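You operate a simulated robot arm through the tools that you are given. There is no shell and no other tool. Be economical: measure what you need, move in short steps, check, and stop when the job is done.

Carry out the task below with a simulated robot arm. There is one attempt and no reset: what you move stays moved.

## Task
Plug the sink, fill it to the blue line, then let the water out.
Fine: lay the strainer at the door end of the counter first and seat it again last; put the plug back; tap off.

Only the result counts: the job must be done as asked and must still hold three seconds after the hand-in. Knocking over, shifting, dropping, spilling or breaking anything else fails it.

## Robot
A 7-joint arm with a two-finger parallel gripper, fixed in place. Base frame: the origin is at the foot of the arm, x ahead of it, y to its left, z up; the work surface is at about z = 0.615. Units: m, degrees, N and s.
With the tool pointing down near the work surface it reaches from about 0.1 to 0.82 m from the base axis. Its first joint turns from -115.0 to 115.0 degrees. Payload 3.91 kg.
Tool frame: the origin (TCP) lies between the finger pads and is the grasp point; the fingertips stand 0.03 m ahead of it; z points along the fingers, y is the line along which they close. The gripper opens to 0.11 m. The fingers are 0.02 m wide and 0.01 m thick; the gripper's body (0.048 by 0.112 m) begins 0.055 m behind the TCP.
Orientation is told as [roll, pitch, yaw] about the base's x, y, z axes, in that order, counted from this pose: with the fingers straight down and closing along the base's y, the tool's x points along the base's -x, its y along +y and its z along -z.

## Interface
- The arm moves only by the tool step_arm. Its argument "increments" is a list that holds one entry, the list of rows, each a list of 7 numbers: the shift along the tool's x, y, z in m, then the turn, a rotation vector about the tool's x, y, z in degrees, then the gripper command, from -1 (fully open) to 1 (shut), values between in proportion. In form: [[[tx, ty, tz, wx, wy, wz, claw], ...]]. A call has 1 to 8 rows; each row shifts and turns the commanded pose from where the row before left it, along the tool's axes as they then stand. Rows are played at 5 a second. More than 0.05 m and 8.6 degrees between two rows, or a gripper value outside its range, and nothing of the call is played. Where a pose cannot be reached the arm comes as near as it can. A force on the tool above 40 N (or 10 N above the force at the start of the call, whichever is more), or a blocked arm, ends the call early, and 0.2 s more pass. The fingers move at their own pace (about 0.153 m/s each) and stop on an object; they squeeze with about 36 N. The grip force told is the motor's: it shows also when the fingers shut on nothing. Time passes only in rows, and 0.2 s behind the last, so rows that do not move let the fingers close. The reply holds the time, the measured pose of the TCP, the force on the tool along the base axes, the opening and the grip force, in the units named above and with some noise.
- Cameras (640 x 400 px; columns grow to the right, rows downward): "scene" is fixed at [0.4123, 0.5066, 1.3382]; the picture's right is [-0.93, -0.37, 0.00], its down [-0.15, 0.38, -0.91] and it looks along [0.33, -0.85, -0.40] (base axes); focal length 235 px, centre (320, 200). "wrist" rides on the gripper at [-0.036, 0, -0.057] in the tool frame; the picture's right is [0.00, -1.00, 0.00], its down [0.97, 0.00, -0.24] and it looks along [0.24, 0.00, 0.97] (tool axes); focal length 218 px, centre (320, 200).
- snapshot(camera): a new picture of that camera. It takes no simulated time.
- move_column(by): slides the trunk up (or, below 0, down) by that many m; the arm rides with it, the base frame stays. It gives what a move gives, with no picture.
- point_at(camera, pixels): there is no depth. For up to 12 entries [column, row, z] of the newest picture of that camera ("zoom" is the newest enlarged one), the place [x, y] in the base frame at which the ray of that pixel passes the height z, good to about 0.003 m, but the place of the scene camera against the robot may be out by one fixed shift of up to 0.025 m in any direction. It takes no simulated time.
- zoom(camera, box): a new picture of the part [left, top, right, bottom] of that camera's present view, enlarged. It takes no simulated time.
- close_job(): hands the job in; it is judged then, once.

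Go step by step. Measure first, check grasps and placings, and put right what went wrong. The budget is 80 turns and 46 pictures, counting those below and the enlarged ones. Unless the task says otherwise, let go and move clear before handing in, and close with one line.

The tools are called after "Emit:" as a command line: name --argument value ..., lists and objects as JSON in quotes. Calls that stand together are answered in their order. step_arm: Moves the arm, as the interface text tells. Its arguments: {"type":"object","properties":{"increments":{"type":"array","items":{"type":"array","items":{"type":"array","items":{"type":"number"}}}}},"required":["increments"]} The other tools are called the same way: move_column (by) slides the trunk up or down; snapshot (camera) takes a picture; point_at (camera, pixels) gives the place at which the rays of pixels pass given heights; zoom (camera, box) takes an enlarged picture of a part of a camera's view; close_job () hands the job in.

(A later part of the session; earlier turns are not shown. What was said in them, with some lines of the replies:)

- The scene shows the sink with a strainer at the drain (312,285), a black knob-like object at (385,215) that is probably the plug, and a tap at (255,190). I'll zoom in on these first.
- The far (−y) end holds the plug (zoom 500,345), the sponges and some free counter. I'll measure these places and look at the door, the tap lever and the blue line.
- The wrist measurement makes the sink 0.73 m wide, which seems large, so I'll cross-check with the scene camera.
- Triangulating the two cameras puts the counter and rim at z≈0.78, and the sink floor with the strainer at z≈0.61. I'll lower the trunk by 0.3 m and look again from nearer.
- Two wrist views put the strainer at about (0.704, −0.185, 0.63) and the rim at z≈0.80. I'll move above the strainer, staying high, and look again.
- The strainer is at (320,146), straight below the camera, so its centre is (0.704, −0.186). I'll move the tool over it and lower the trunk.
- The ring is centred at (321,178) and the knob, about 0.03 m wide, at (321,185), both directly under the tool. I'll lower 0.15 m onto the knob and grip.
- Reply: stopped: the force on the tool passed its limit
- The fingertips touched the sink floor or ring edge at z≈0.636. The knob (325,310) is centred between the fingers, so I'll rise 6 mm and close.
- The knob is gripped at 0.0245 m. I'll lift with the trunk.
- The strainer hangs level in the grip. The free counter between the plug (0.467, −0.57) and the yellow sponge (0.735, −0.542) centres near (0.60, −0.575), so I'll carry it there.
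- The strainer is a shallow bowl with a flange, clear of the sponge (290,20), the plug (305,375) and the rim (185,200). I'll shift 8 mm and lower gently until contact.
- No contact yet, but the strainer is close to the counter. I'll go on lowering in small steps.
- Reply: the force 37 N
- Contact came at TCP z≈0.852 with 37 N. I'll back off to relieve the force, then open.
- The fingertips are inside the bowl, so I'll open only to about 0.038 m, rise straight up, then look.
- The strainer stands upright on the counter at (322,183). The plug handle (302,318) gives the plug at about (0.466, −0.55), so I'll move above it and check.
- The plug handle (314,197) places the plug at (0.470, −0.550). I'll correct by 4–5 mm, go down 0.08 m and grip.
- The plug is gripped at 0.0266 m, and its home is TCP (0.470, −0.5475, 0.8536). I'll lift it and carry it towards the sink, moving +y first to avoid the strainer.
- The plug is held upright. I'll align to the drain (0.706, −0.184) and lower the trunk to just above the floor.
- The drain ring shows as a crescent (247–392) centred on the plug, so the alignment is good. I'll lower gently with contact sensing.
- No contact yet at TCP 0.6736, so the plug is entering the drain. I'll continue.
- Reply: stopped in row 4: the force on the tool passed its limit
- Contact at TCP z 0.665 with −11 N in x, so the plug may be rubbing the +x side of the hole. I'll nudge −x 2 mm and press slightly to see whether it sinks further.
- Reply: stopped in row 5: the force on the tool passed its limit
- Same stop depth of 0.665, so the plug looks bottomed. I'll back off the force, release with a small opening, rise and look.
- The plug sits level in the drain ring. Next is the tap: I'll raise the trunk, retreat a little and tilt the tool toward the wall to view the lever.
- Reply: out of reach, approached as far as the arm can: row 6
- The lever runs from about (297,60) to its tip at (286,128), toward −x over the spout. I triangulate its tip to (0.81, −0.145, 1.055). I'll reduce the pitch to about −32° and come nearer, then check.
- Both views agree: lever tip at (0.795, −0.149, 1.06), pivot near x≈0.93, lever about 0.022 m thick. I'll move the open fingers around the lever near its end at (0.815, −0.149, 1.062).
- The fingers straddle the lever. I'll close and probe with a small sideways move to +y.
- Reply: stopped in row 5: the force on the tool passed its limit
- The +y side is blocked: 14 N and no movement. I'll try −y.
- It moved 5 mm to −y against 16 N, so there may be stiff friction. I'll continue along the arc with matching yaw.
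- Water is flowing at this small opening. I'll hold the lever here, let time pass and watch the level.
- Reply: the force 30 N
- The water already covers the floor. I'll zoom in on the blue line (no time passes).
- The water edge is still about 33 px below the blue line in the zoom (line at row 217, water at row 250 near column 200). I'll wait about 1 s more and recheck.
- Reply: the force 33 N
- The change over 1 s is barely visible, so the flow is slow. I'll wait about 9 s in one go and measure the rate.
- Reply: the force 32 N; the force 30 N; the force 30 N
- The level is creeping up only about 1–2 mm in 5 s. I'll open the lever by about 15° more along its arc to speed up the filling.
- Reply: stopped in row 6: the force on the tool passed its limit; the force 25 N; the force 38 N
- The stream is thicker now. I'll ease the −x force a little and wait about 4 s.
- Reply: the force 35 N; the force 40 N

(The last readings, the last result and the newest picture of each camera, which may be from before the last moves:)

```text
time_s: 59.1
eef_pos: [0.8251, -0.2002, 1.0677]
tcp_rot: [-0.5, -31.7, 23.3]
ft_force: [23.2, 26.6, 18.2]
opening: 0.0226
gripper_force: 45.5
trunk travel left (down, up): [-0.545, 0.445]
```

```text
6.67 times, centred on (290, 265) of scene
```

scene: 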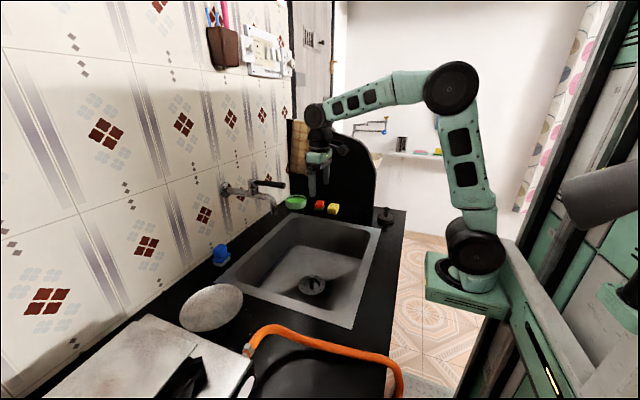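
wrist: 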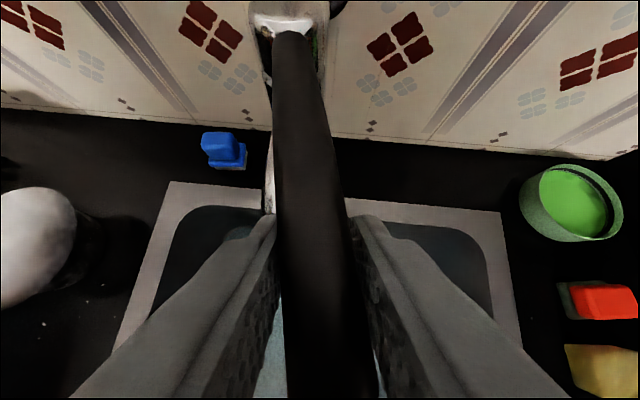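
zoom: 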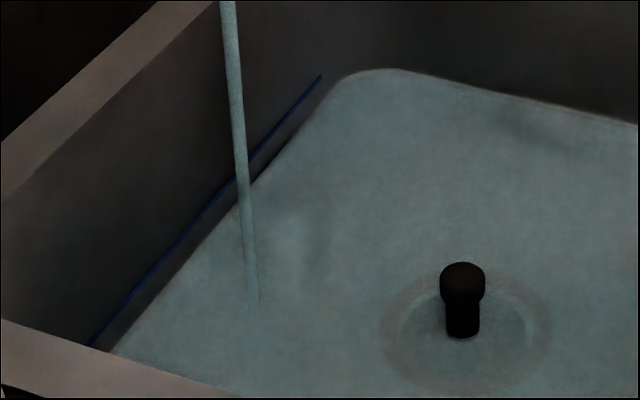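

The water edge rose from about row 250 to 243 at column 200, with the line at 217. That is about 1 px/s, so I'll wait about 11 s more.

Emit:
step_arm --increments '[[[0, 0, 0, 0, 0, 0, 1], [0, 0, 0, 0, 0, 0, 1], [0, 0, 0, 0, 0, 0, 1], [0, 0, 0, 0, 0, 0, 1], [0, 0, 0, 0, 0, 0, 1], [0, 0, 0, 0, 0, 0, 1], [0, 0, 0, 0, 0, 0, 1], [0, 0, 0, 0, 0, 0, 1]]]'

Emit:
step_arm --increments '[[[0, 0, 0, 0, 0, 0, 1], [0, 0, 0, 0, 0, 0, 1], [0, 0, 0, 0, 0, 0, 1], [0, 0, 0, 0, 0, 0, 1], [0, 0, 0, 0, 0, 0, 1], [0, 0, 0, 0, 0, 0, 1], [0, 0, 0, 0, 0, 0, 1], [0, 0, 0, 0, 0, 0, 1]]]'

Emit:
step_arm --increments '[[[0, 0, 0, 0, 0, 0, 1], [0, 0, 0, 0, 0, 0, 1], [0, 0, 0, 0, 0, 0, 1], [0, 0, 0, 0, 0, 0, 1], [0, 0, 0, 0, 0, 0, 1], [0, 0, 0, 0, 0, 0, 1], [0, 0, 0, 0, 0, 0, 1], [0, 0, 0, 0, 0, 0, 1]]]'

Emit:
step_arm --increments '[[[0, 0, 0, 0, 0, 0, 1], [0, 0, 0, 0, 0, 0, 1], [0, 0, 0, 0, 0, 0, 1], [0, 0, 0, 0, 0, 0, 1], [0, 0, 0, 0, 0, 0, 1], [0, 0, 0, 0, 0, 0, 1], [0, 0, 0, 0, 0, 0, 1], [0, 0, 0, 0, 0, 0, 1]]]'

Emit:
step_arm --increments '[[[0, 0, 0, 0, 0, 0, 1], [0, 0, 0, 0, 0, 0, 1], [0, 0, 0, 0, 0, 0, 1], [0, 0, 0, 0, 0, 0, 1], [0, 0, 0, 0, 0, 0, 1], [0, 0, 0, 0, 0, 0, 1], [0, 0, 0, 0, 0, 0, 1], [0, 0, 0, 0, 0, 0, 1]]]'

Emit:
step_arm --increments '[[[0, 0, 0, 0, 0, 0, 1], [0, 0, 0, 0, 0, 0, 1], [0, 0, 0, 0, 0, 0, 1], [0, 0, 0, 0, 0, 0, 1], [0, 0, 0, 0, 0, 0, 1], [0, 0, 0, 0, 0, 0, 1], [0, 0, 0, 0, 0, 0, 1], [0, 0, 0, 0, 0, 0, 1]]]'

Emit:
zoom --camera "scene" --box '[255, 235, 325, 295]'

```text
time_s: 60.9
eef_pos: [0.8256, -0.2008, 1.0669]
tcp_rot: [-0.4, -31.6, 23.5]
ft_force: [21.8, 24.7, 18.8]
opening: 0.0225
gripper_force: 44.7
trunk travel left (down, up): [-0.545, 0.445]
```

```text
time_s: 62.7
eef_pos: [0.8256, -0.2009, 1.0658]
tcp_rot: [-0.5, -31.7, 23.3]
ft_force: [18.8, 25.3, 17.9]
opening: 0.0229
gripper_force: 44.8
trunk travel left (down, up): [-0.545, 0.445]
```

```text
time_s: 64.5
eef_pos: [0.8243, -0.2011, 1.0669]
tcp_rot: [-0.5, -31.6, 23.3]
ft_force: [18.9, 24.3, 15.6]
opening: 0.0225
gripper_force: 45.3
trunk travel left (down, up): [-0.545, 0.445]
```

```text
time_s: 66.3
eef_pos: [0.8256, -0.2014, 1.066]
tcp_rot: [-0.5, -31.6, 23.5]
ft_force: [17.4, 23.4, 13.7]
opening: 0.0229
gripper_force: 45.1
trunk travel left (down, up): [-0.545, 0.445]
```

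```text
time_s: 68.1
eef_pos: [0.8259, -0.2028, 1.0662]
tcp_rot: [-0.5, -31.4, 23.3]
ft_force: [17.1, 23.0, 10.7]
opening: 0.023
gripper_force: 45.1
trunk travel left (down, up): [-0.545, 0.445]
```

```text
time_s: 69.9
eef_pos: [0.8251, -0.2016, 1.0668]
tcp_rot: [-0.6, -31.5, 23.2]
ft_force: [15.3, 21.7, 8.3]
opening: 0.0232
gripper_force: 44.2
trunk travel left (down, up): [-0.545, 0.445]
```

```text
6.67 times, centred on (290, 265) of scene
```

zoom: 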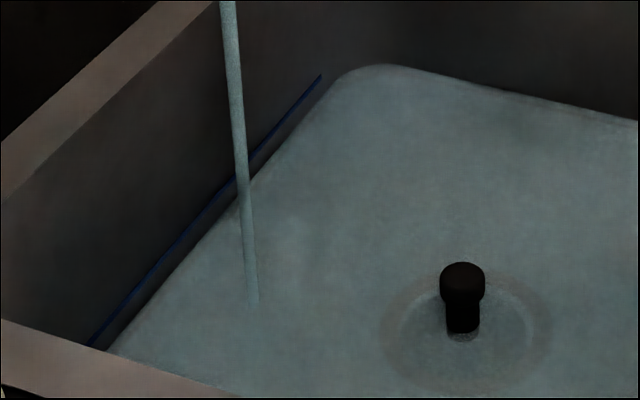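

The gap to the blue line shrank from 34 to 28 px (measured at the rim cut near (107,352)) in 10.8 s, so about 50 s remain. I'll keep holding and wait about 25 s.

Emit:
step_arm --increments '[[[0, 0, 0, 0, 0, 0, 1], [0, 0, 0, 0, 0, 0, 1], [0, 0, 0, 0, 0, 0, 1], [0, 0, 0, 0, 0, 0, 1], [0, 0, 0, 0, 0, 0, 1], [0, 0, 0, 0, 0, 0, 1], [0, 0, 0, 0, 0, 0, 1], [0, 0, 0, 0, 0, 0, 1]]]'

Emit:
step_arm --increments '[[[0, 0, 0, 0, 0, 0, 1], [0, 0, 0, 0, 0, 0, 1], [0, 0, 0, 0, 0, 0, 1], [0, 0, 0, 0, 0, 0, 1], [0, 0, 0, 0, 0, 0, 1], [0, 0, 0, 0, 0, 0, 1], [0, 0, 0, 0, 0, 0, 1], [0, 0, 0, 0, 0, 0, 1]]]'

Emit:
step_arm --increments '[[[0, 0, 0, 0, 0, 0, 1], [0, 0, 0, 0, 0, 0, 1], [0, 0, 0, 0, 0, 0, 1], [0, 0, 0, 0, 0, 0, 1], [0, 0, 0, 0, 0, 0, 1], [0, 0, 0, 0, 0, 0, 1], [0, 0, 0, 0, 0, 0, 1], [0, 0, 0, 0, 0, 0, 1]]]'

Emit:
step_arm --increments '[[[0, 0, 0, 0, 0, 0, 1], [0, 0, 0, 0, 0, 0, 1], [0, 0, 0, 0, 0, 0, 1], [0, 0, 0, 0, 0, 0, 1], [0, 0, 0, 0, 0, 0, 1], [0, 0, 0, 0, 0, 0, 1], [0, 0, 0, 0, 0, 0, 1], [0, 0, 0, 0, 0, 0, 1]]]'

Emit:
step_arm --increments '[[[0, 0, 0, 0, 0, 0, 1], [0, 0, 0, 0, 0, 0, 1], [0, 0, 0, 0, 0, 0, 1], [0, 0, 0, 0, 0, 0, 1], [0, 0, 0, 0, 0, 0, 1], [0, 0, 0, 0, 0, 0, 1], [0, 0, 0, 0, 0, 0, 1], [0, 0, 0, 0, 0, 0, 1]]]'

Emit:
step_arm --increments '[[[0, 0, 0, 0, 0, 0, 1], [0, 0, 0, 0, 0, 0, 1], [0, 0, 0, 0, 0, 0, 1], [0, 0, 0, 0, 0, 0, 1], [0, 0, 0, 0, 0, 0, 1], [0, 0, 0, 0, 0, 0, 1], [0, 0, 0, 0, 0, 0, 1], [0, 0, 0, 0, 0, 0, 1]]]'

Emit:
step_arm --increments '[[[0, 0, 0, 0, 0, 0, 1], [0, 0, 0, 0, 0, 0, 1], [0, 0, 0, 0, 0, 0, 1], [0, 0, 0, 0, 0, 0, 1], [0, 0, 0, 0, 0, 0, 1], [0, 0, 0, 0, 0, 0, 1], [0, 0, 0, 0, 0, 0, 1], [0, 0, 0, 0, 0, 0, 1]]]'

Emit:
step_arm --increments '[[[0, 0, 0, 0, 0, 0, 1], [0, 0, 0, 0, 0, 0, 1], [0, 0, 0, 0, 0, 0, 1], [0, 0, 0, 0, 0, 0, 1], [0, 0, 0, 0, 0, 0, 1], [0, 0, 0, 0, 0, 0, 1], [0, 0, 0, 0, 0, 0, 1], [0, 0, 0, 0, 0, 0, 1]]]'

Emit:
step_arm --increments '[[[0, 0, 0, 0, 0, 0, 1], [0, 0, 0, 0, 0, 0, 1], [0, 0, 0, 0, 0, 0, 1], [0, 0, 0, 0, 0, 0, 1], [0, 0, 0, 0, 0, 0, 1], [0, 0, 0, 0, 0, 0, 1], [0, 0, 0, 0, 0, 0, 1], [0, 0, 0, 0, 0, 0, 1]]]'

Emit:
step_arm --increments '[[[0, 0, 0, 0, 0, 0, 1], [0, 0, 0, 0, 0, 0, 1], [0, 0, 0, 0, 0, 0, 1], [0, 0, 0, 0, 0, 0, 1], [0, 0, 0, 0, 0, 0, 1], [0, 0, 0, 0, 0, 0, 1], [0, 0, 0, 0, 0, 0, 1], [0, 0, 0, 0, 0, 0, 1]]]'

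Emit:
step_arm --increments '[[[0, 0, 0, 0, 0, 0, 1], [0, 0, 0, 0, 0, 0, 1], [0, 0, 0, 0, 0, 0, 1], [0, 0, 0, 0, 0, 0, 1], [0, 0, 0, 0, 0, 0, 1], [0, 0, 0, 0, 0, 0, 1], [0, 0, 0, 0, 0, 0, 1], [0, 0, 0, 0, 0, 0, 1]]]'

Emit:
step_arm --increments '[[[0, 0, 0, 0, 0, 0, 1], [0, 0, 0, 0, 0, 0, 1], [0, 0, 0, 0, 0, 0, 1], [0, 0, 0, 0, 0, 0, 1], [0, 0, 0, 0, 0, 0, 1], [0, 0, 0, 0, 0, 0, 1], [0, 0, 0, 0, 0, 0, 1], [0, 0, 0, 0, 0, 0, 1]]]'

Emit:
step_arm --increments '[[[0, 0, 0, 0, 0, 0, 1], [0, 0, 0, 0, 0, 0, 1], [0, 0, 0, 0, 0, 0, 1], [0, 0, 0, 0, 0, 0, 1], [0, 0, 0, 0, 0, 0, 1], [0, 0, 0, 0, 0, 0, 1], [0, 0, 0, 0, 0, 0, 1], [0, 0, 0, 0, 0, 0, 1]]]'

Emit:
zoom --camera "scene" --box '[255, 235, 325, 295]'

```text
time_s: 71.7
eef_pos: [0.8248, -0.2027, 1.0669]
tcp_rot: [-0.5, -31.5, 23.3]
ft_force: [14.2, 21.3, 7.6]
opening: 0.0229
gripper_force: 45.2
trunk travel left (down, up): [-0.545, 0.445]
```

```text
time_s: 73.5
eef_pos: [0.8245, -0.2044, 1.0662]
tcp_rot: [-0.5, -31.5, 23.4]
ft_force: [13.4, 21.0, 7.0]
opening: 0.023
gripper_force: 45.3
trunk travel left (down, up): [-0.545, 0.445]
```

```text
time_s: 75.3
eef_pos: [0.8248, -0.2039, 1.0665]
tcp_rot: [-0.6, -31.5, 23.2]
ft_force: [12.7, 19.4, 4.4]
opening: 0.0231
gripper_force: 45.4
trunk travel left (down, up): [-0.545, 0.445]
```

```text
time_s: 77.1
eef_pos: [0.8248, -0.2039, 1.0659]
tcp_rot: [-0.5, -31.5, 23.2]
ft_force: [11.7, 19.0, 3.6]
opening: 0.0231
gripper_force: 45.1
trunk travel left (down, up): [-0.545, 0.445]
```

```text
time_s: 78.9
eef_pos: [0.8256, -0.2047, 1.0653]
tcp_rot: [-0.5, -31.5, 23.2]
ft_force: [10.0, 17.1, 2.4]
opening: 0.0233
gripper_force: 45.5
trunk travel left (down, up): [-0.545, 0.445]
```

```text
time_s: 80.7
eef_pos: [0.824, -0.2032, 1.0662]
tcp_rot: [-0.6, -31.7, 23.2]
ft_force: [7.5, 17.9, 1.4]
opening: 0.0236
gripper_force: 45.6
trunk travel left (down, up): [-0.545, 0.445]
```

```text
time_s: 82.5
eef_pos: [0.8256, -0.2048, 1.065]
tcp_rot: [-0.6, -31.5, 23.2]
ft_force: [7.1, 17.1, -0.5]
opening: 0.0235
gripper_force: 45.0
trunk travel left (down, up): [-0.545, 0.445]
```

```text
time_s: 84.3
eef_pos: [0.8236, -0.204, 1.0655]
tcp_rot: [-0.6, -31.3, 23.3]
ft_force: [7.5, 16.5, -0.4]
opening: 0.0233
gripper_force: 45.1
trunk travel left (down, up): [-0.545, 0.445]
```

```text
time_s: 86.1
eef_pos: [0.8236, -0.205, 1.0657]
tcp_rot: [-0.5, -31.4, 23.2]
ft_force: [5.0, 14.4, -0.8]
opening: 0.0234
gripper_force: 44.9
trunk travel left (down, up): [-0.545, 0.445]
```

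```text
time_s: 87.9
eef_pos: [0.8245, -0.2044, 1.0654]
tcp_rot: [-0.4, -31.4, 23.2]
ft_force: [3.5, 14.1, -1.9]
opening: 0.0232
gripper_force: 44.9
trunk travel left (down, up): [-0.545, 0.445]
```

```text
time_s: 89.7
eef_pos: [0.824, -0.2033, 1.0657]
tcp_rot: [-0.6, -31.4, 23.2]
ft_force: [0.5, 14.6, -3.8]
opening: 0.0233
gripper_force: 45.4
trunk travel left (down, up): [-0.545, 0.445]
```

```text
time_s: 91.5
eef_pos: [0.8238, -0.2047, 1.0656]
tcp_rot: [-0.5, -31.4, 23.3]
ft_force: [-1.4, 12.0, -4.5]
opening: 0.0236
gripper_force: 45.1
trunk travel left (down, up): [-0.545, 0.445]
```

```text
time_s: 93.3
eef_pos: [0.8239, -0.2055, 1.0661]
tcp_rot: [-0.5, -31.3, 23.2]
ft_force: [-2.6, 11.3, -5.0]
opening: 0.0235
gripper_force: 45.2
trunk travel left (down, up): [-0.545, 0.445]
```

```text
6.67 times, centred on (290, 265) of scene
```

zoom: 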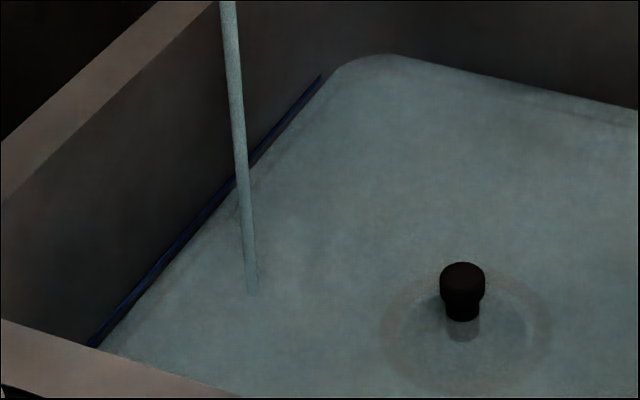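

The water edge now meets the rim at (100,348) and the gap is about 14 px, so about 23 s remain at this rate. I'll wait 18 s and check.

Emit:
step_arm --increments '[[[0, 0, 0, 0, 0, 0, 1], [0, 0, 0, 0, 0, 0, 1], [0, 0, 0, 0, 0, 0, 1], [0, 0, 0, 0, 0, 0, 1], [0, 0, 0, 0, 0, 0, 1], [0, 0, 0, 0, 0, 0, 1], [0, 0, 0, 0, 0, 0, 1], [0, 0, 0, 0, 0, 0, 1]]]'

Emit:
step_arm --increments '[[[0, 0, 0, 0, 0, 0, 1], [0, 0, 0, 0, 0, 0, 1], [0, 0, 0, 0, 0, 0, 1], [0, 0, 0, 0, 0, 0, 1], [0, 0, 0, 0, 0, 0, 1], [0, 0, 0, 0, 0, 0, 1], [0, 0, 0, 0, 0, 0, 1], [0, 0, 0, 0, 0, 0, 1]]]'

Emit:
step_arm --increments '[[[0, 0, 0, 0, 0, 0, 1], [0, 0, 0, 0, 0, 0, 1], [0, 0, 0, 0, 0, 0, 1], [0, 0, 0, 0, 0, 0, 1], [0, 0, 0, 0, 0, 0, 1], [0, 0, 0, 0, 0, 0, 1], [0, 0, 0, 0, 0, 0, 1], [0, 0, 0, 0, 0, 0, 1]]]'

Emit:
step_arm --increments '[[[0, 0, 0, 0, 0, 0, 1], [0, 0, 0, 0, 0, 0, 1], [0, 0, 0, 0, 0, 0, 1], [0, 0, 0, 0, 0, 0, 1], [0, 0, 0, 0, 0, 0, 1], [0, 0, 0, 0, 0, 0, 1], [0, 0, 0, 0, 0, 0, 1], [0, 0, 0, 0, 0, 0, 1]]]'

Emit:
step_arm --increments '[[[0, 0, 0, 0, 0, 0, 1], [0, 0, 0, 0, 0, 0, 1], [0, 0, 0, 0, 0, 0, 1], [0, 0, 0, 0, 0, 0, 1], [0, 0, 0, 0, 0, 0, 1], [0, 0, 0, 0, 0, 0, 1], [0, 0, 0, 0, 0, 0, 1], [0, 0, 0, 0, 0, 0, 1]]]'

Emit:
step_arm --increments '[[[0, 0, 0, 0, 0, 0, 1], [0, 0, 0, 0, 0, 0, 1], [0, 0, 0, 0, 0, 0, 1], [0, 0, 0, 0, 0, 0, 1], [0, 0, 0, 0, 0, 0, 1], [0, 0, 0, 0, 0, 0, 1], [0, 0, 0, 0, 0, 0, 1], [0, 0, 0, 0, 0, 0, 1]]]'

Emit:
step_arm --increments '[[[0, 0, 0, 0, 0, 0, 1], [0, 0, 0, 0, 0, 0, 1], [0, 0, 0, 0, 0, 0, 1], [0, 0, 0, 0, 0, 0, 1], [0, 0, 0, 0, 0, 0, 1], [0, 0, 0, 0, 0, 0, 1], [0, 0, 0, 0, 0, 0, 1], [0, 0, 0, 0, 0, 0, 1]]]'

Emit:
step_arm --increments '[[[0, 0, 0, 0, 0, 0, 1], [0, 0, 0, 0, 0, 0, 1], [0, 0, 0, 0, 0, 0, 1], [0, 0, 0, 0, 0, 0, 1], [0, 0, 0, 0, 0, 0, 1], [0, 0, 0, 0, 0, 0, 1], [0, 0, 0, 0, 0, 0, 1], [0, 0, 0, 0, 0, 0, 1]]]'

Emit:
step_arm --increments '[[[0, 0, 0, 0, 0, 0, 1], [0, 0, 0, 0, 0, 0, 1], [0, 0, 0, 0, 0, 0, 1], [0, 0, 0, 0, 0, 0, 1], [0, 0, 0, 0, 0, 0, 1], [0, 0, 0, 0, 0, 0, 1], [0, 0, 0, 0, 0, 0, 1], [0, 0, 0, 0, 0, 0, 1]]]'

Emit:
step_arm --increments '[[[0, 0, 0, 0, 0, 0, 1], [0, 0, 0, 0, 0, 0, 1], [0, 0, 0, 0, 0, 0, 1], [0, 0, 0, 0, 0, 0, 1], [0, 0, 0, 0, 0, 0, 1], [0, 0, 0, 0, 0, 0, 1], [0, 0, 0, 0, 0, 0, 1], [0, 0, 0, 0, 0, 0, 1]]]'

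Emit:
zoom --camera "scene" --box '[255, 235, 325, 295]'

```text
time_s: 95.1
eef_pos: [0.823, -0.2038, 1.0663]
tcp_rot: [-0.5, -31.3, 23.1]
ft_force: [-3.0, 10.0, -5.3]
opening: 0.0232
gripper_force: 44.7
trunk travel left (down, up): [-0.545, 0.445]
```

```text
time_s: 96.9
eef_pos: [0.8251, -0.2057, 1.0655]
tcp_rot: [-0.5, -31.4, 23.2]
ft_force: [-4.2, 9.1, -6.4]
opening: 0.0233
gripper_force: 44.9
trunk travel left (down, up): [-0.545, 0.445]
```

```text
time_s: 98.7
eef_pos: [0.8244, -0.2059, 1.065]
tcp_rot: [-0.4, -31.5, 23.0]
ft_force: [-6.3, 8.7, -6.1]
opening: 0.0232
gripper_force: 45.2
trunk travel left (down, up): [-0.545, 0.445]
```

```text
time_s: 100.5
eef_pos: [0.8236, -0.2044, 1.0657]
tcp_rot: [-0.5, -31.4, 23.1]
ft_force: [-6.4, 7.9, -7.0]
opening: 0.0231
gripper_force: 44.7
trunk travel left (down, up): [-0.545, 0.445]
```

```text
time_s: 102.3
eef_pos: [0.8235, -0.2056, 1.0651]
tcp_rot: [-0.4, -31.4, 23.1]
ft_force: [-5.8, 7.2, -7.3]
opening: 0.0234
gripper_force: 44.3
trunk travel left (down, up): [-0.545, 0.445]
```

```text
time_s: 104.1
eef_pos: [0.8234, -0.2049, 1.0657]
tcp_rot: [-0.5, -31.4, 23.1]
ft_force: [-7.8, 7.0, -7.4]
opening: 0.0231
gripper_force: 45.1
trunk travel left (down, up): [-0.545, 0.445]
```

```text
time_s: 105.9
eef_pos: [0.8234, -0.2047, 1.0662]
tcp_rot: [-0.4, -31.5, 23.1]
ft_force: [-7.4, 7.5, -6.3]
opening: 0.0233
gripper_force: 44.7
trunk travel left (down, up): [-0.545, 0.445]
```

```text
time_s: 107.7
eef_pos: [0.8244, -0.2054, 1.0657]
tcp_rot: [-0.5, -31.5, 23.1]
ft_force: [-7.5, 7.5, -6.0]
opening: 0.0235
gripper_force: 45.0
trunk travel left (down, up): [-0.545, 0.445]
```

```text
time_s: 109.5
eef_pos: [0.825, -0.2042, 1.0656]
tcp_rot: [-0.5, -31.6, 23.1]
ft_force: [-7.5, 6.8, -7.1]
opening: 0.0233
gripper_force: 45.0
trunk travel left (down, up): [-0.545, 0.445]
```

```text
time_s: 111.3
eef_pos: [0.8245, -0.2047, 1.0654]
tcp_rot: [-0.6, -31.5, 23.1]
ft_force: [-8.5, 6.7, -6.3]
opening: 0.0234
gripper_force: 44.9
trunk travel left (down, up): [-0.545, 0.445]
```

```text
6.67 times, centred on (290, 265) of scene
```

zoom: 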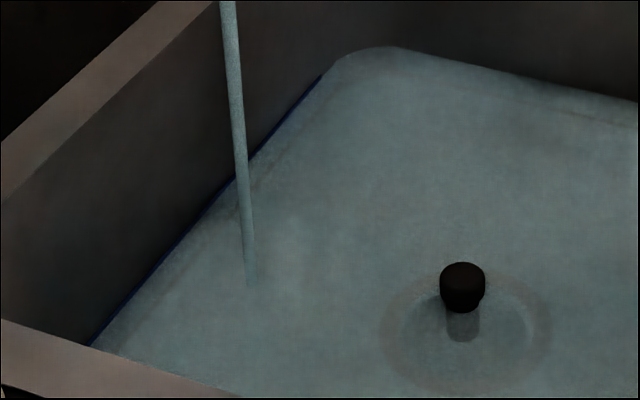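

The water now touches the blue line along its whole length. I'll swing the lever back closed along its arc.

Emit:
step_arm --increments '[[[0, 0.0095, 0, 2.05, 0, 3.3, 1], [0, 0.0095, 0, 2.05, 0, 3.3, 1], [0, 0.0095, 0, 2.05, 0, 3.3, 1], [0, 0.0095, 0, 2.05, 0, 3.3, 1], [0, 0.0095, 0, 2.05, 0, 3.3, 1], [0, 0.0095, 0, 2.05, 0, 3.3, 1], [0, 0.004, 0, 0, 0, 0, 1]]]'

```text
time_s: 112.9
eef_pos: [0.809, -0.1495, 1.065]
tcp_rot: [-0.7, -31.5, -0.5]
ft_force: [-33.0, -10.8, -5.2]
opening: 0.0206
gripper_force: 45.1
trunk travel left (down, up): [-0.545, 0.445]
```

The lever is back at y −0.1495 with the end stop pushing. I'll verify the stream has stopped.

Emit:
zoom --camera "scene" --box '[215, 185, 335, 295]'

```text
3.64 times, centred on (275, 240) of scene
```

zoom: 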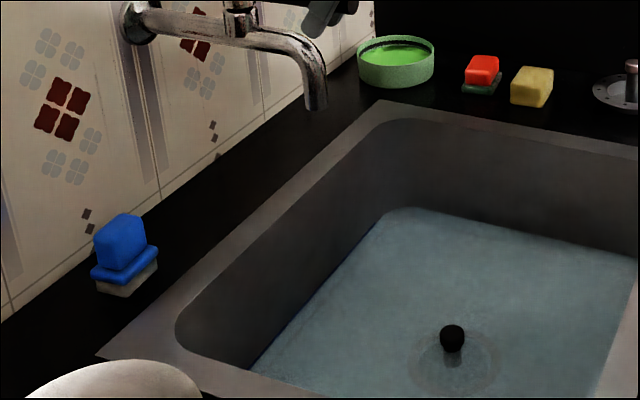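

The tap is off and the water is level with the line. I'll release the lever, back out, return the tool to vertical and go above the plug.

Emit:
step_arm --increments '[[[0, 0, 0, 0, 0, 0, -0.2], [0, 0, 0, 0, 0, 0, -0.2], [0, 0, -0.04, 0, 0, 0, -0.2], [0, 0, -0.04, 0, 0, 0, -0.2], [0.02, 0, -0.04, 0, 0, 0, -0.2], [0.02, 0, 0, 0, 8, 0, -0.2]]]'

Emit:
step_arm --increments '[[[0, -0.012, 0, 0, 8, 0, -0.2], [0, -0.012, 0, 0, 8, 0, -0.2], [0, -0.012, 0, 0, 7.5, 0, -0.2], [0, 0, 0, 0, 0, 0, -0.2], [0, 0, 0, 0, 0, 0, -0.2]]]'

```text
time_s: 114.3
eef_pos: [0.7157, -0.1442, 1.146]
tcp_rot: [-0.7, -23.5, -0.2]
ft_force: [-0.5, 0.0, 0.3]
opening: 0.0659
gripper_force: 0.0
trunk travel left (down, up): [-0.545, 0.445]
```

```text
time_s: 115.5
eef_pos: [0.7157, -0.1807, 1.1473]
tcp_rot: [-0.5, -0.1, -0.5]
ft_force: [-0.4, 0.0, 1.0]
opening: 0.0662
gripper_force: 0.0
trunk travel left (down, up): [-0.545, 0.445]
```

I'll align over the plug at (0.707, −0.186), lower the trunk and grip it at the recorded height.

Emit:
step_arm --increments '[[[0.0085, -0.005, 0, 0.5, 0, -0.5, -0.2], [0, 0, 0, 0, 0, 0, -0.2], [0, 0, 0, 0, 0, 0, -0.2]]]'

Emit:
move_column --by -0.475

Emit:
snapshot --camera "wrist"

```text
time_s: 116.3
eef_pos: [0.707, -0.1838, 1.1459]
tcp_rot: [-1.0, -0.1, 0.1]
ft_force: [-0.1, -0.6, -0.1]
opening: 0.0658
gripper_force: 0.1
trunk travel left (down, up): [-0.545, 0.445]
```

```text
refused: -0.475 is not a number from -0.4 to 0.4
```

```text
6 pictures are left
```

wrist: 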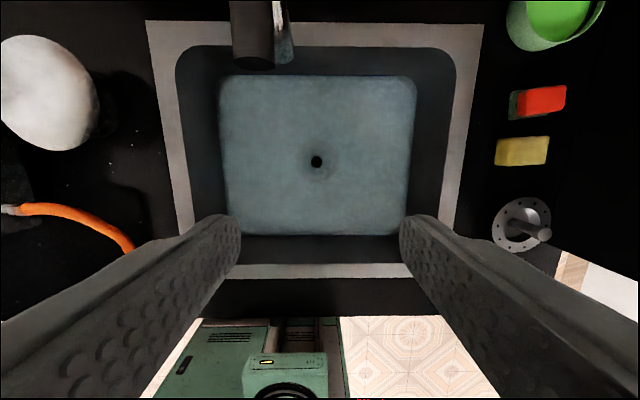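

The plug knob is at (316,161), consistent with (0.707, −0.185) once the −1° roll is accounted for. I'll correct the roll and lower in two moves.

Emit:
step_arm --increments '[[[0, -0.001, 0, -1.0, 0, 0, -0.2], [0, 0, 0, 0, 0, 0, -0.2], [0, 0, 0, 0, 0, 0, -0.2]]]'

Emit:
move_column --by -0.4

Emit:
move_column --by -0.072

Emit:
step_arm --increments '[[[0, 0, 0, 0, 0, 0, 1], [0, 0, 0, 0, 0, 0, 1], [0, 0, 0, 0, 0, 0, 1]]]'

```text
time_s: 117.1
eef_pos: [0.7065, -0.1854, 1.1471]
tcp_rot: [-0.1, -0.2, 0.1]
ft_force: [0.3, 0.1, 0.3]
opening: 0.0661
gripper_force: 0.1
trunk travel left (down, up): [-0.545, 0.445]
```

```text
time_s: 120.9
eef_pos: [0.7072, -0.1853, 0.7453]
tcp_rot: [0.0, -0.2, 0.0]
ft_force: [0.1, 0.5, -0.9]
opening: 0.0661
gripper_force: 0.1
trunk travel left (down, up): [-0.145, 0.845]
```

```text
time_s: 122.0
eef_pos: [0.6976, -0.1834, 0.6953]
tcp_rot: [-0.3, -2.1, 0.1]
ft_force: [-0.6, 0.8, -0.2]
opening: 0.0658
gripper_force: 0.0
trunk travel left (down, up): [-0.073, 0.917]
```

```text
time_s: 122.8
eef_pos: [0.6972, -0.183, 0.6941]
tcp_rot: [-0.1, -2.2, 0.0]
ft_force: [-2.1, 3.6, 14.6]
opening: 0.0262
gripper_force: 36.4
trunk travel left (down, up): [-0.073, 0.917]
```

The trunk move displaced the tool (x 0.698, z 0.695, pitch −2°), so the trunk is too low here and the grip only catches the knob top. I'll release, raise the trunk again and go down with the arm instead, as before.

Emit:
step_arm --increments '[[[0, 0, 0, 0, 0, 0, -0.2], [0, 0, 0, 0, 0, 0, -0.2]]]'

Emit:
move_column --by 0.092

Emit:
step_arm --increments '[[[0, 0, 0, 0, 0, 0, -0.2], [0, 0, 0, 0, 0, 0, -0.2]]]'

Emit:
snapshot --camera "scene"

```text
time_s: 123.4
eef_pos: [0.6959, -0.1831, 0.6942]
tcp_rot: [-0.4, -2.2, -0.1]
ft_force: [-0.3, 0.6, 0.2]
opening: 0.066
gripper_force: 0.0
trunk travel left (down, up): [-0.073, 0.917]
```

```text
time_s: 124.7
eef_pos: [0.7051, -0.1849, 0.7663]
tcp_rot: [0.0, -0.2, 0.1]
ft_force: [-0.3, -0.4, -0.4]
opening: 0.0659
gripper_force: 0.0
trunk travel left (down, up): [-0.165, 0.825]
```

```text
time_s: 125.3
eef_pos: [0.7055, -0.1857, 0.7661]
tcp_rot: [0.0, -0.2, 0.1]
ft_force: [0.5, -0.3, -0.4]
opening: 0.0661
gripper_force: 0.0
trunk travel left (down, up): [-0.165, 0.825]
```

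```text
5 pictures are left
```

scene: 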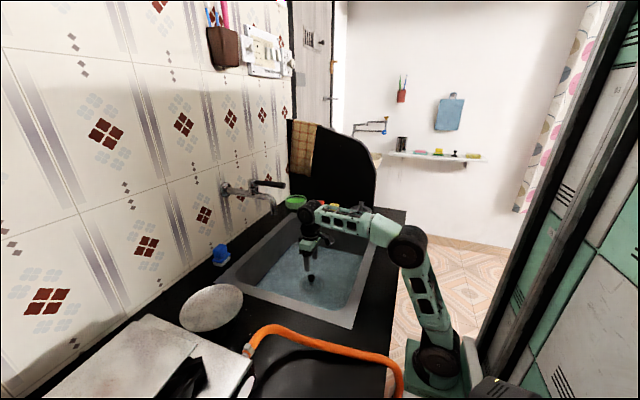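

All is intact; the forearm probably neared the rim earlier. At this trunk height (the same as when I seated the plug), I'll descend by arm to z≈0.668 and grip.

Emit:
step_arm --increments '[[[-0.001, 0, 0.03, 0, 0, 0, -0.2], [0, 0, 0.03, 0, 0, 0, -0.2], [0, 0, 0.02, 0, 0, 0, -0.2], [0, 0, 0.014, 0, 0, 0, -0.2], [0, 0, 0.004, 0, 0, 0, -0.2]]]'

Emit:
step_arm --increments '[[[0, 0, 0, 0, 0, 0, 1], [0, 0, 0, 0, 0, 0, 1], [0, 0, 0, 0, 0, 0, 1]]]'

```text
time_s: 126.5
eef_pos: [0.7095, -0.1851, 0.6678]
tcp_rot: [0.0, -0.2, 0.1]
ft_force: [0.6, 0.0, -0.3]
opening: 0.0659
gripper_force: 0.0
trunk travel left (down, up): [-0.165, 0.825]
```

```text
time_s: 127.3
eef_pos: [0.7085, -0.1851, 0.6681]
tcp_rot: [0.0, -0.2, 0.1]
ft_force: [0.4, 0.6, -0.4]
opening: 0.0263
gripper_force: 36.0
trunk travel left (down, up): [-0.165, 0.825]
```

The plug is gripped. I'll lift it out with arm and trunk, then carry it back along the same path.

Emit:
step_arm --increments '[[[0, 0, -0.02, 0, 0, 0, 1], [0, 0, -0.035, 0, 0, 0, 1], [0, 0, 0, 0, 0, 0, 1]]]'

Emit:
move_column --by 0.24

Emit:
step_arm --increments '[[[0.035, -0.02, 0, 0, 0, 0, 1], [0.035, -0.02, 0, 0, 0, 0, 1], [0.035, -0.02, 0, 0, 0, 0, 1], [0.035, -0.02, 0, 0, 0, 0, 1], [0.035, -0.02, 0, 0, 0, 0, 1], [0.021, -0.042, 0, 0, 0, 0, 1], [0.021, -0.042, 0, 0, 0, 0, 1], [0.021, -0.042, 0, 0, 0, 0, 1]]]'

Emit:
step_arm --increments '[[[0, -0.045, 0, 0, 0, 0, 1], [0, -0.045, 0, 0, 0, 0, 1], [0, -0.045, 0, 0, 0, 0, 1], [0, 0, 0, 0, 0, 0, 1], [0, 0, 0, 0, 0, 0, 1]]]'

```text
time_s: 128.1
eef_pos: [0.7053, -0.1853, 0.7229]
tcp_rot: [0.0, -0.2, 0.2]
ft_force: [-0.3, -0.1, 0.5]
opening: 0.0261
gripper_force: 36.0
trunk travel left (down, up): [-0.165, 0.825]
```

```text
time_s: 130.6
eef_pos: [0.7063, -0.184, 0.9627]
tcp_rot: [0.0, -0.2, 0.0]
ft_force: [0.7, 0.6, -0.6]
opening: 0.0264
gripper_force: 36.8
trunk travel left (down, up): [-0.405, 0.585]
```

```text
time_s: 132.4
eef_pos: [0.47, -0.4099, 0.9649]
tcp_rot: [0.0, -0.2, 0.1]
ft_force: [-0.7, -0.3, -0.2]
opening: 0.0261
gripper_force: 35.9
trunk travel left (down, up): [-0.405, 0.585]
```

```text
time_s: 133.6
eef_pos: [0.469, -0.5426, 0.9643]
tcp_rot: [0.0, -0.2, 0.0]
ft_force: [0.1, 0.3, -0.5]
opening: 0.0264
gripper_force: 36.3
trunk travel left (down, up): [-0.405, 0.585]
```

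I'm above the plug's home. I'll correct 5 mm and lower until contact.

Emit:
step_arm --increments '[[[-0.001, -0.005, 0.03, 0, 0, 0, 1], [0, 0, 0.03, 0, 0, 0, 1], [0, 0, 0.025, 0, 0, 0, 1], [0, 0, 0.015, 0, 0, 0, 1], [0, 0, 0.004, 0, 0, 0, 1], [0, 0, 0.003, 0, 0, 0, 1], [0, 0, 0, 0, 0, 0, 1]]]'

```text
time_s: 135.2
eef_pos: [0.4708, -0.551, 0.8563]
tcp_rot: [0.0, -0.2, 0.1]
ft_force: [0.3, 0.1, -0.9]
opening: 0.0263
gripper_force: 35.8
trunk travel left (down, up): [-0.405, 0.585]
```

Emit:
step_arm --increments '[[[0, 0.002, 0.002, 0, 0, 0, 1], [0, 0, 0.002, 0, 0, 0, 1], [0, 0, 0, 0, 0, 0, 1]]]'

```text
time_s: 136.0
eef_pos: [0.4696, -0.548, 0.8548]
tcp_rot: [-0.3, -0.3, 0.0]
ft_force: [1.0, -5.5, 22.2]
opening: 0.0262
gripper_force: 36.1
trunk travel left (down, up): [-0.405, 0.585]
```

Contact with 22 N; the plug is on the counter. I'll release, rise and move above the strainer for a check.

Emit:
step_arm --increments '[[[0, 0, -0.002, 0, 0, 0, 1], [0, 0, 0, 0, 0, 0, -0.2], [0, 0, 0, 0, 0, 0, -0.2], [0, 0, -0.04, 0, 0, 0, -0.2], [0, 0, -0.045, 0, 0, 0, -0.2], [0, 0, -0.045, 0, 0, 0, -0.2]]]'

Emit:
step_arm --increments '[[[-0.044, -0.008, 0, 0, 0, 0, 0.3], [-0.044, -0.008, 0, 0, 0, 0, 0.3], [-0.042, -0.007, 0, 0, 0, 0, 0.3], [0, 0, 0.03, 0, 0, 0, 0.3], [0, 0, 0.02, 0, 0, 0, 0.3], [0, 0, 0, 0, 0, 0, 0.3]]]'

Emit:
snapshot --camera "wrist"

```text
time_s: 137.4
eef_pos: [0.4721, -0.5452, 0.9844]
tcp_rot: [0.0, -0.1, 0.1]
ft_force: [0.7, -0.8, 0.2]
opening: 0.0661
gripper_force: 0.0
trunk travel left (down, up): [-0.405, 0.585]
```

```text
time_s: 138.8
eef_pos: [0.599, -0.5709, 0.9347]
tcp_rot: [0.1, -0.2, 0.1]
ft_force: [0.2, 1.1, -0.7]
opening: 0.0384
gripper_force: 0.0
trunk travel left (down, up): [-0.405, 0.585]
```

```text
4 pictures are left
```

wrist: 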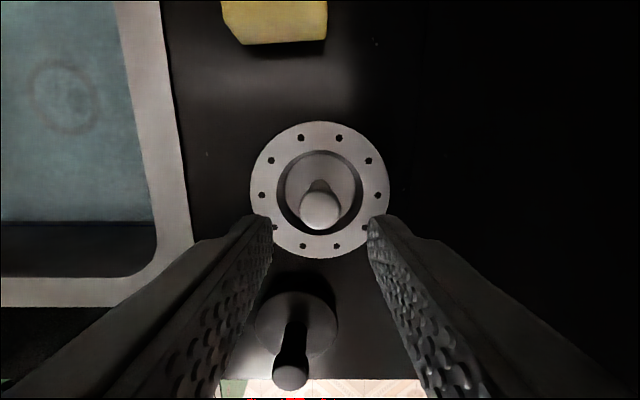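

The strainer knob (320,210) is centred between the fingers, and the water is draining. I'll descend to z≈0.853 and grip.

Emit:
step_arm --increments '[[[0.002, 0, 0.03, 0, 0, 0, 0.3], [0, 0, 0.03, 0, 0, 0, 0.3], [0, 0, 0.02, 0, 0, 0, 0.3], [0, 0, 0.001, 0, 0, 0, 0.3], [0, 0, 0, 0, 0, 0, 1], [0, 0, 0, 0, 0, 0, 1], [0, 0, 0, 0, 0, 0, 1]]]'

```text
time_s: 140.4
eef_pos: [0.5992, -0.5708, 0.8521]
tcp_rot: [-0.1, -0.1, 0.1]
ft_force: [0.2, 0.1, -0.5]
opening: 0.0247
gripper_force: 36.1
trunk travel left (down, up): [-0.405, 0.585]
```

The strainer is gripped at 0.0247 m. I'll lift and carry it over the sink.

Emit:
step_arm --increments '[[[0, 0, -0.03, 0, 0, 0, 1], [0, 0, -0.03, 0, 0, 0, 1], [0, 0, -0.025, 0, 0, 0, 1], [0, 0.01, 0, 0, 0, 0, 1]]]'

Emit:
step_arm --increments '[[[-0.0134, 0.047, 0, 0, 0, 0, 1], [-0.0134, 0.047, 0, 0, 0, 0, 1], [-0.0134, 0.047, 0, 0, 0, 0, 1], [-0.0134, 0.047, 0, 0, 0, 0, 1], [-0.0134, 0.047, 0, 0, 0, 0, 1], [-0.0134, 0.047, 0, 0, 0, 0, 1], [-0.0134, 0.047, 0, 0, 0, 0, 1], [-0.0134, 0.047, 0, 0, 0, 0, 1]]]'

Emit:
step_arm --increments '[[[0, 0, 0, 0, 0, 0, 1], [0, 0, 0, 0, 0, 0, 1], [0, 0, 0, 0, 0, 0, 1]]]'

Emit:
zoom --camera "scene" --box '[220, 195, 410, 315]'

```text
time_s: 141.4
eef_pos: [0.5973, -0.5625, 0.9374]
tcp_rot: [0.0, -0.3, 0.0]
ft_force: [-0.4, -0.4, -0.5]
opening: 0.0244
gripper_force: 36.2
trunk travel left (down, up): [-0.405, 0.585]
```

```text
time_s: 143.2
eef_pos: [0.7028, -0.1843, 0.9399]
tcp_rot: [-0.2, -0.1, 0.0]
ft_force: [-0.6, -0.6, -1.6]
opening: 0.0246
gripper_force: 35.9
trunk travel left (down, up): [-0.405, 0.585]
```

```text
time_s: 144.0
eef_pos: [0.7034, -0.1847, 0.9391]
tcp_rot: [0.0, -0.2, 0.1]
ft_force: [-0.8, 0.5, 0.7]
opening: 0.0244
gripper_force: 36.0
trunk travel left (down, up): [-0.405, 0.585]
```

```text
3.33 times, centred on (315, 255) of scene
```

zoom: 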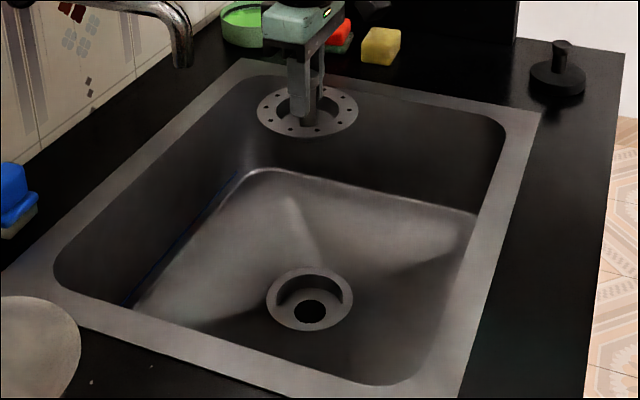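

The sink has drained and the plug is back home. I'll align to the drain, lower the trunk and seat the strainer gently.

Emit:
step_arm --increments '[[[-0.003, 0, 0, 0, 0, 0, 1], [0, 0, 0, 0, 0, 0, 1], [0, 0, 0, 0, 0, 0, 1]]]'

Emit:
move_column --by -0.24

Emit:
snapshot --camera "wrist"

```text
time_s: 144.8
eef_pos: [0.7072, -0.1846, 0.9392]
tcp_rot: [0.0, -0.3, 0.0]
ft_force: [-0.2, -0.4, -0.1]
opening: 0.0245
gripper_force: 35.7
trunk travel left (down, up): [-0.405, 0.585]
```

```text
time_s: 147.3
eef_pos: [0.7055, -0.1843, 0.6992]
tcp_rot: [0.0, -0.2, 0.0]
ft_force: [-0.4, 0.1, -0.4]
opening: 0.0245
gripper_force: 36.2
trunk travel left (down, up): [-0.165, 0.825]
```

```text
2 pictures are left
```

wrist: 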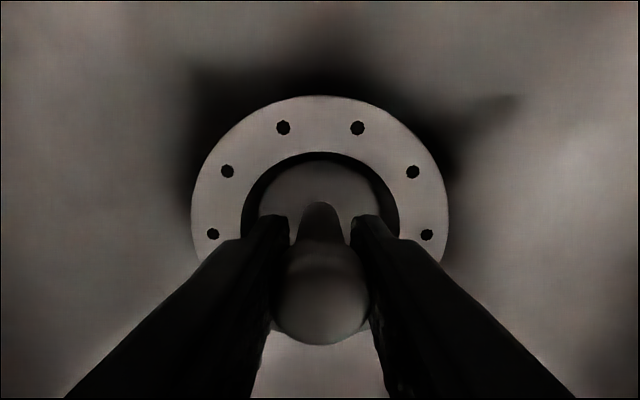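

Emit:
step_arm --increments '[[[0, 0, 0.01, 0, 0, 0, 1], [0, 0, 0.008, 0, 0, 0, 1], [0, 0, 0.005, 0, 0, 0, 1], [0, 0, 0.004, 0, 0, 0, 1], [0, 0, 0.003, 0, 0, 0, 1], [0, 0, 0.003, 0, 0, 0, 1], [0, 0, 0, 0, 0, 0, 1]]]'

```text
time_s: 148.9
eef_pos: [0.7063, -0.1846, 0.6675]
tcp_rot: [-0.1, -0.3, 0.0]
ft_force: [0.9, -4.5, 21.1]
opening: 0.0245
gripper_force: 36.3
trunk travel left (down, up): [-0.165, 0.825]
```

Contact at z 0.6675 matches the original seated height. I'll release with a small opening and rise clear.

Emit:
step_arm --increments '[[[0, 0, -0.002, 0, 0, 0, 1], [0, 0, 0, 0, 0, 0, 0.32], [0, 0, 0, 0, 0, 0, 0.32], [0, 0, -0.02, 0, 0, 0, 0.32], [0, 0, -0.04, 0, 0, 0, 0.32], [0, 0, -0.04, 0, 0, 0, 0.32]]]'

Emit:
move_column --by 0.38

Emit:
zoom --camera "scene" --box '[210, 170, 420, 310]'

```text
time_s: 150.3
eef_pos: [0.7059, -0.1832, 0.7706]
tcp_rot: [0.0, -0.1, 0.1]
ft_force: [-0.1, -0.2, -0.1]
opening: 0.0373
gripper_force: 0.0
trunk travel left (down, up): [-0.165, 0.825]
```

```text
time_s: 153.9
eef_pos: [0.7067, -0.1844, 1.1487]
tcp_rot: [0.0, -0.2, 0.1]
ft_force: [0.2, 0.1, 0.4]
opening: 0.0376
gripper_force: 0.0
trunk travel left (down, up): [-0.545, 0.445]
```

```text
2.86 times, centred on (315, 240) of scene
```

zoom: 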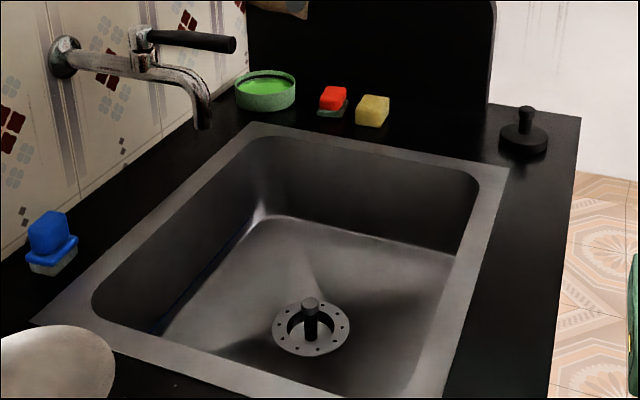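

The strainer is seated in the drain (312,328), the sink is empty, the tap is off, the plug is back in its place (524,135), and the arm is clear. I'm handing in.

Emit:
close_job

```text
The job is handed in.
```

I plugged the sink, filled it to the blue line and drained it. The strainer went to the door end first and is now seated again, the plug is back in its place and the tap is off.
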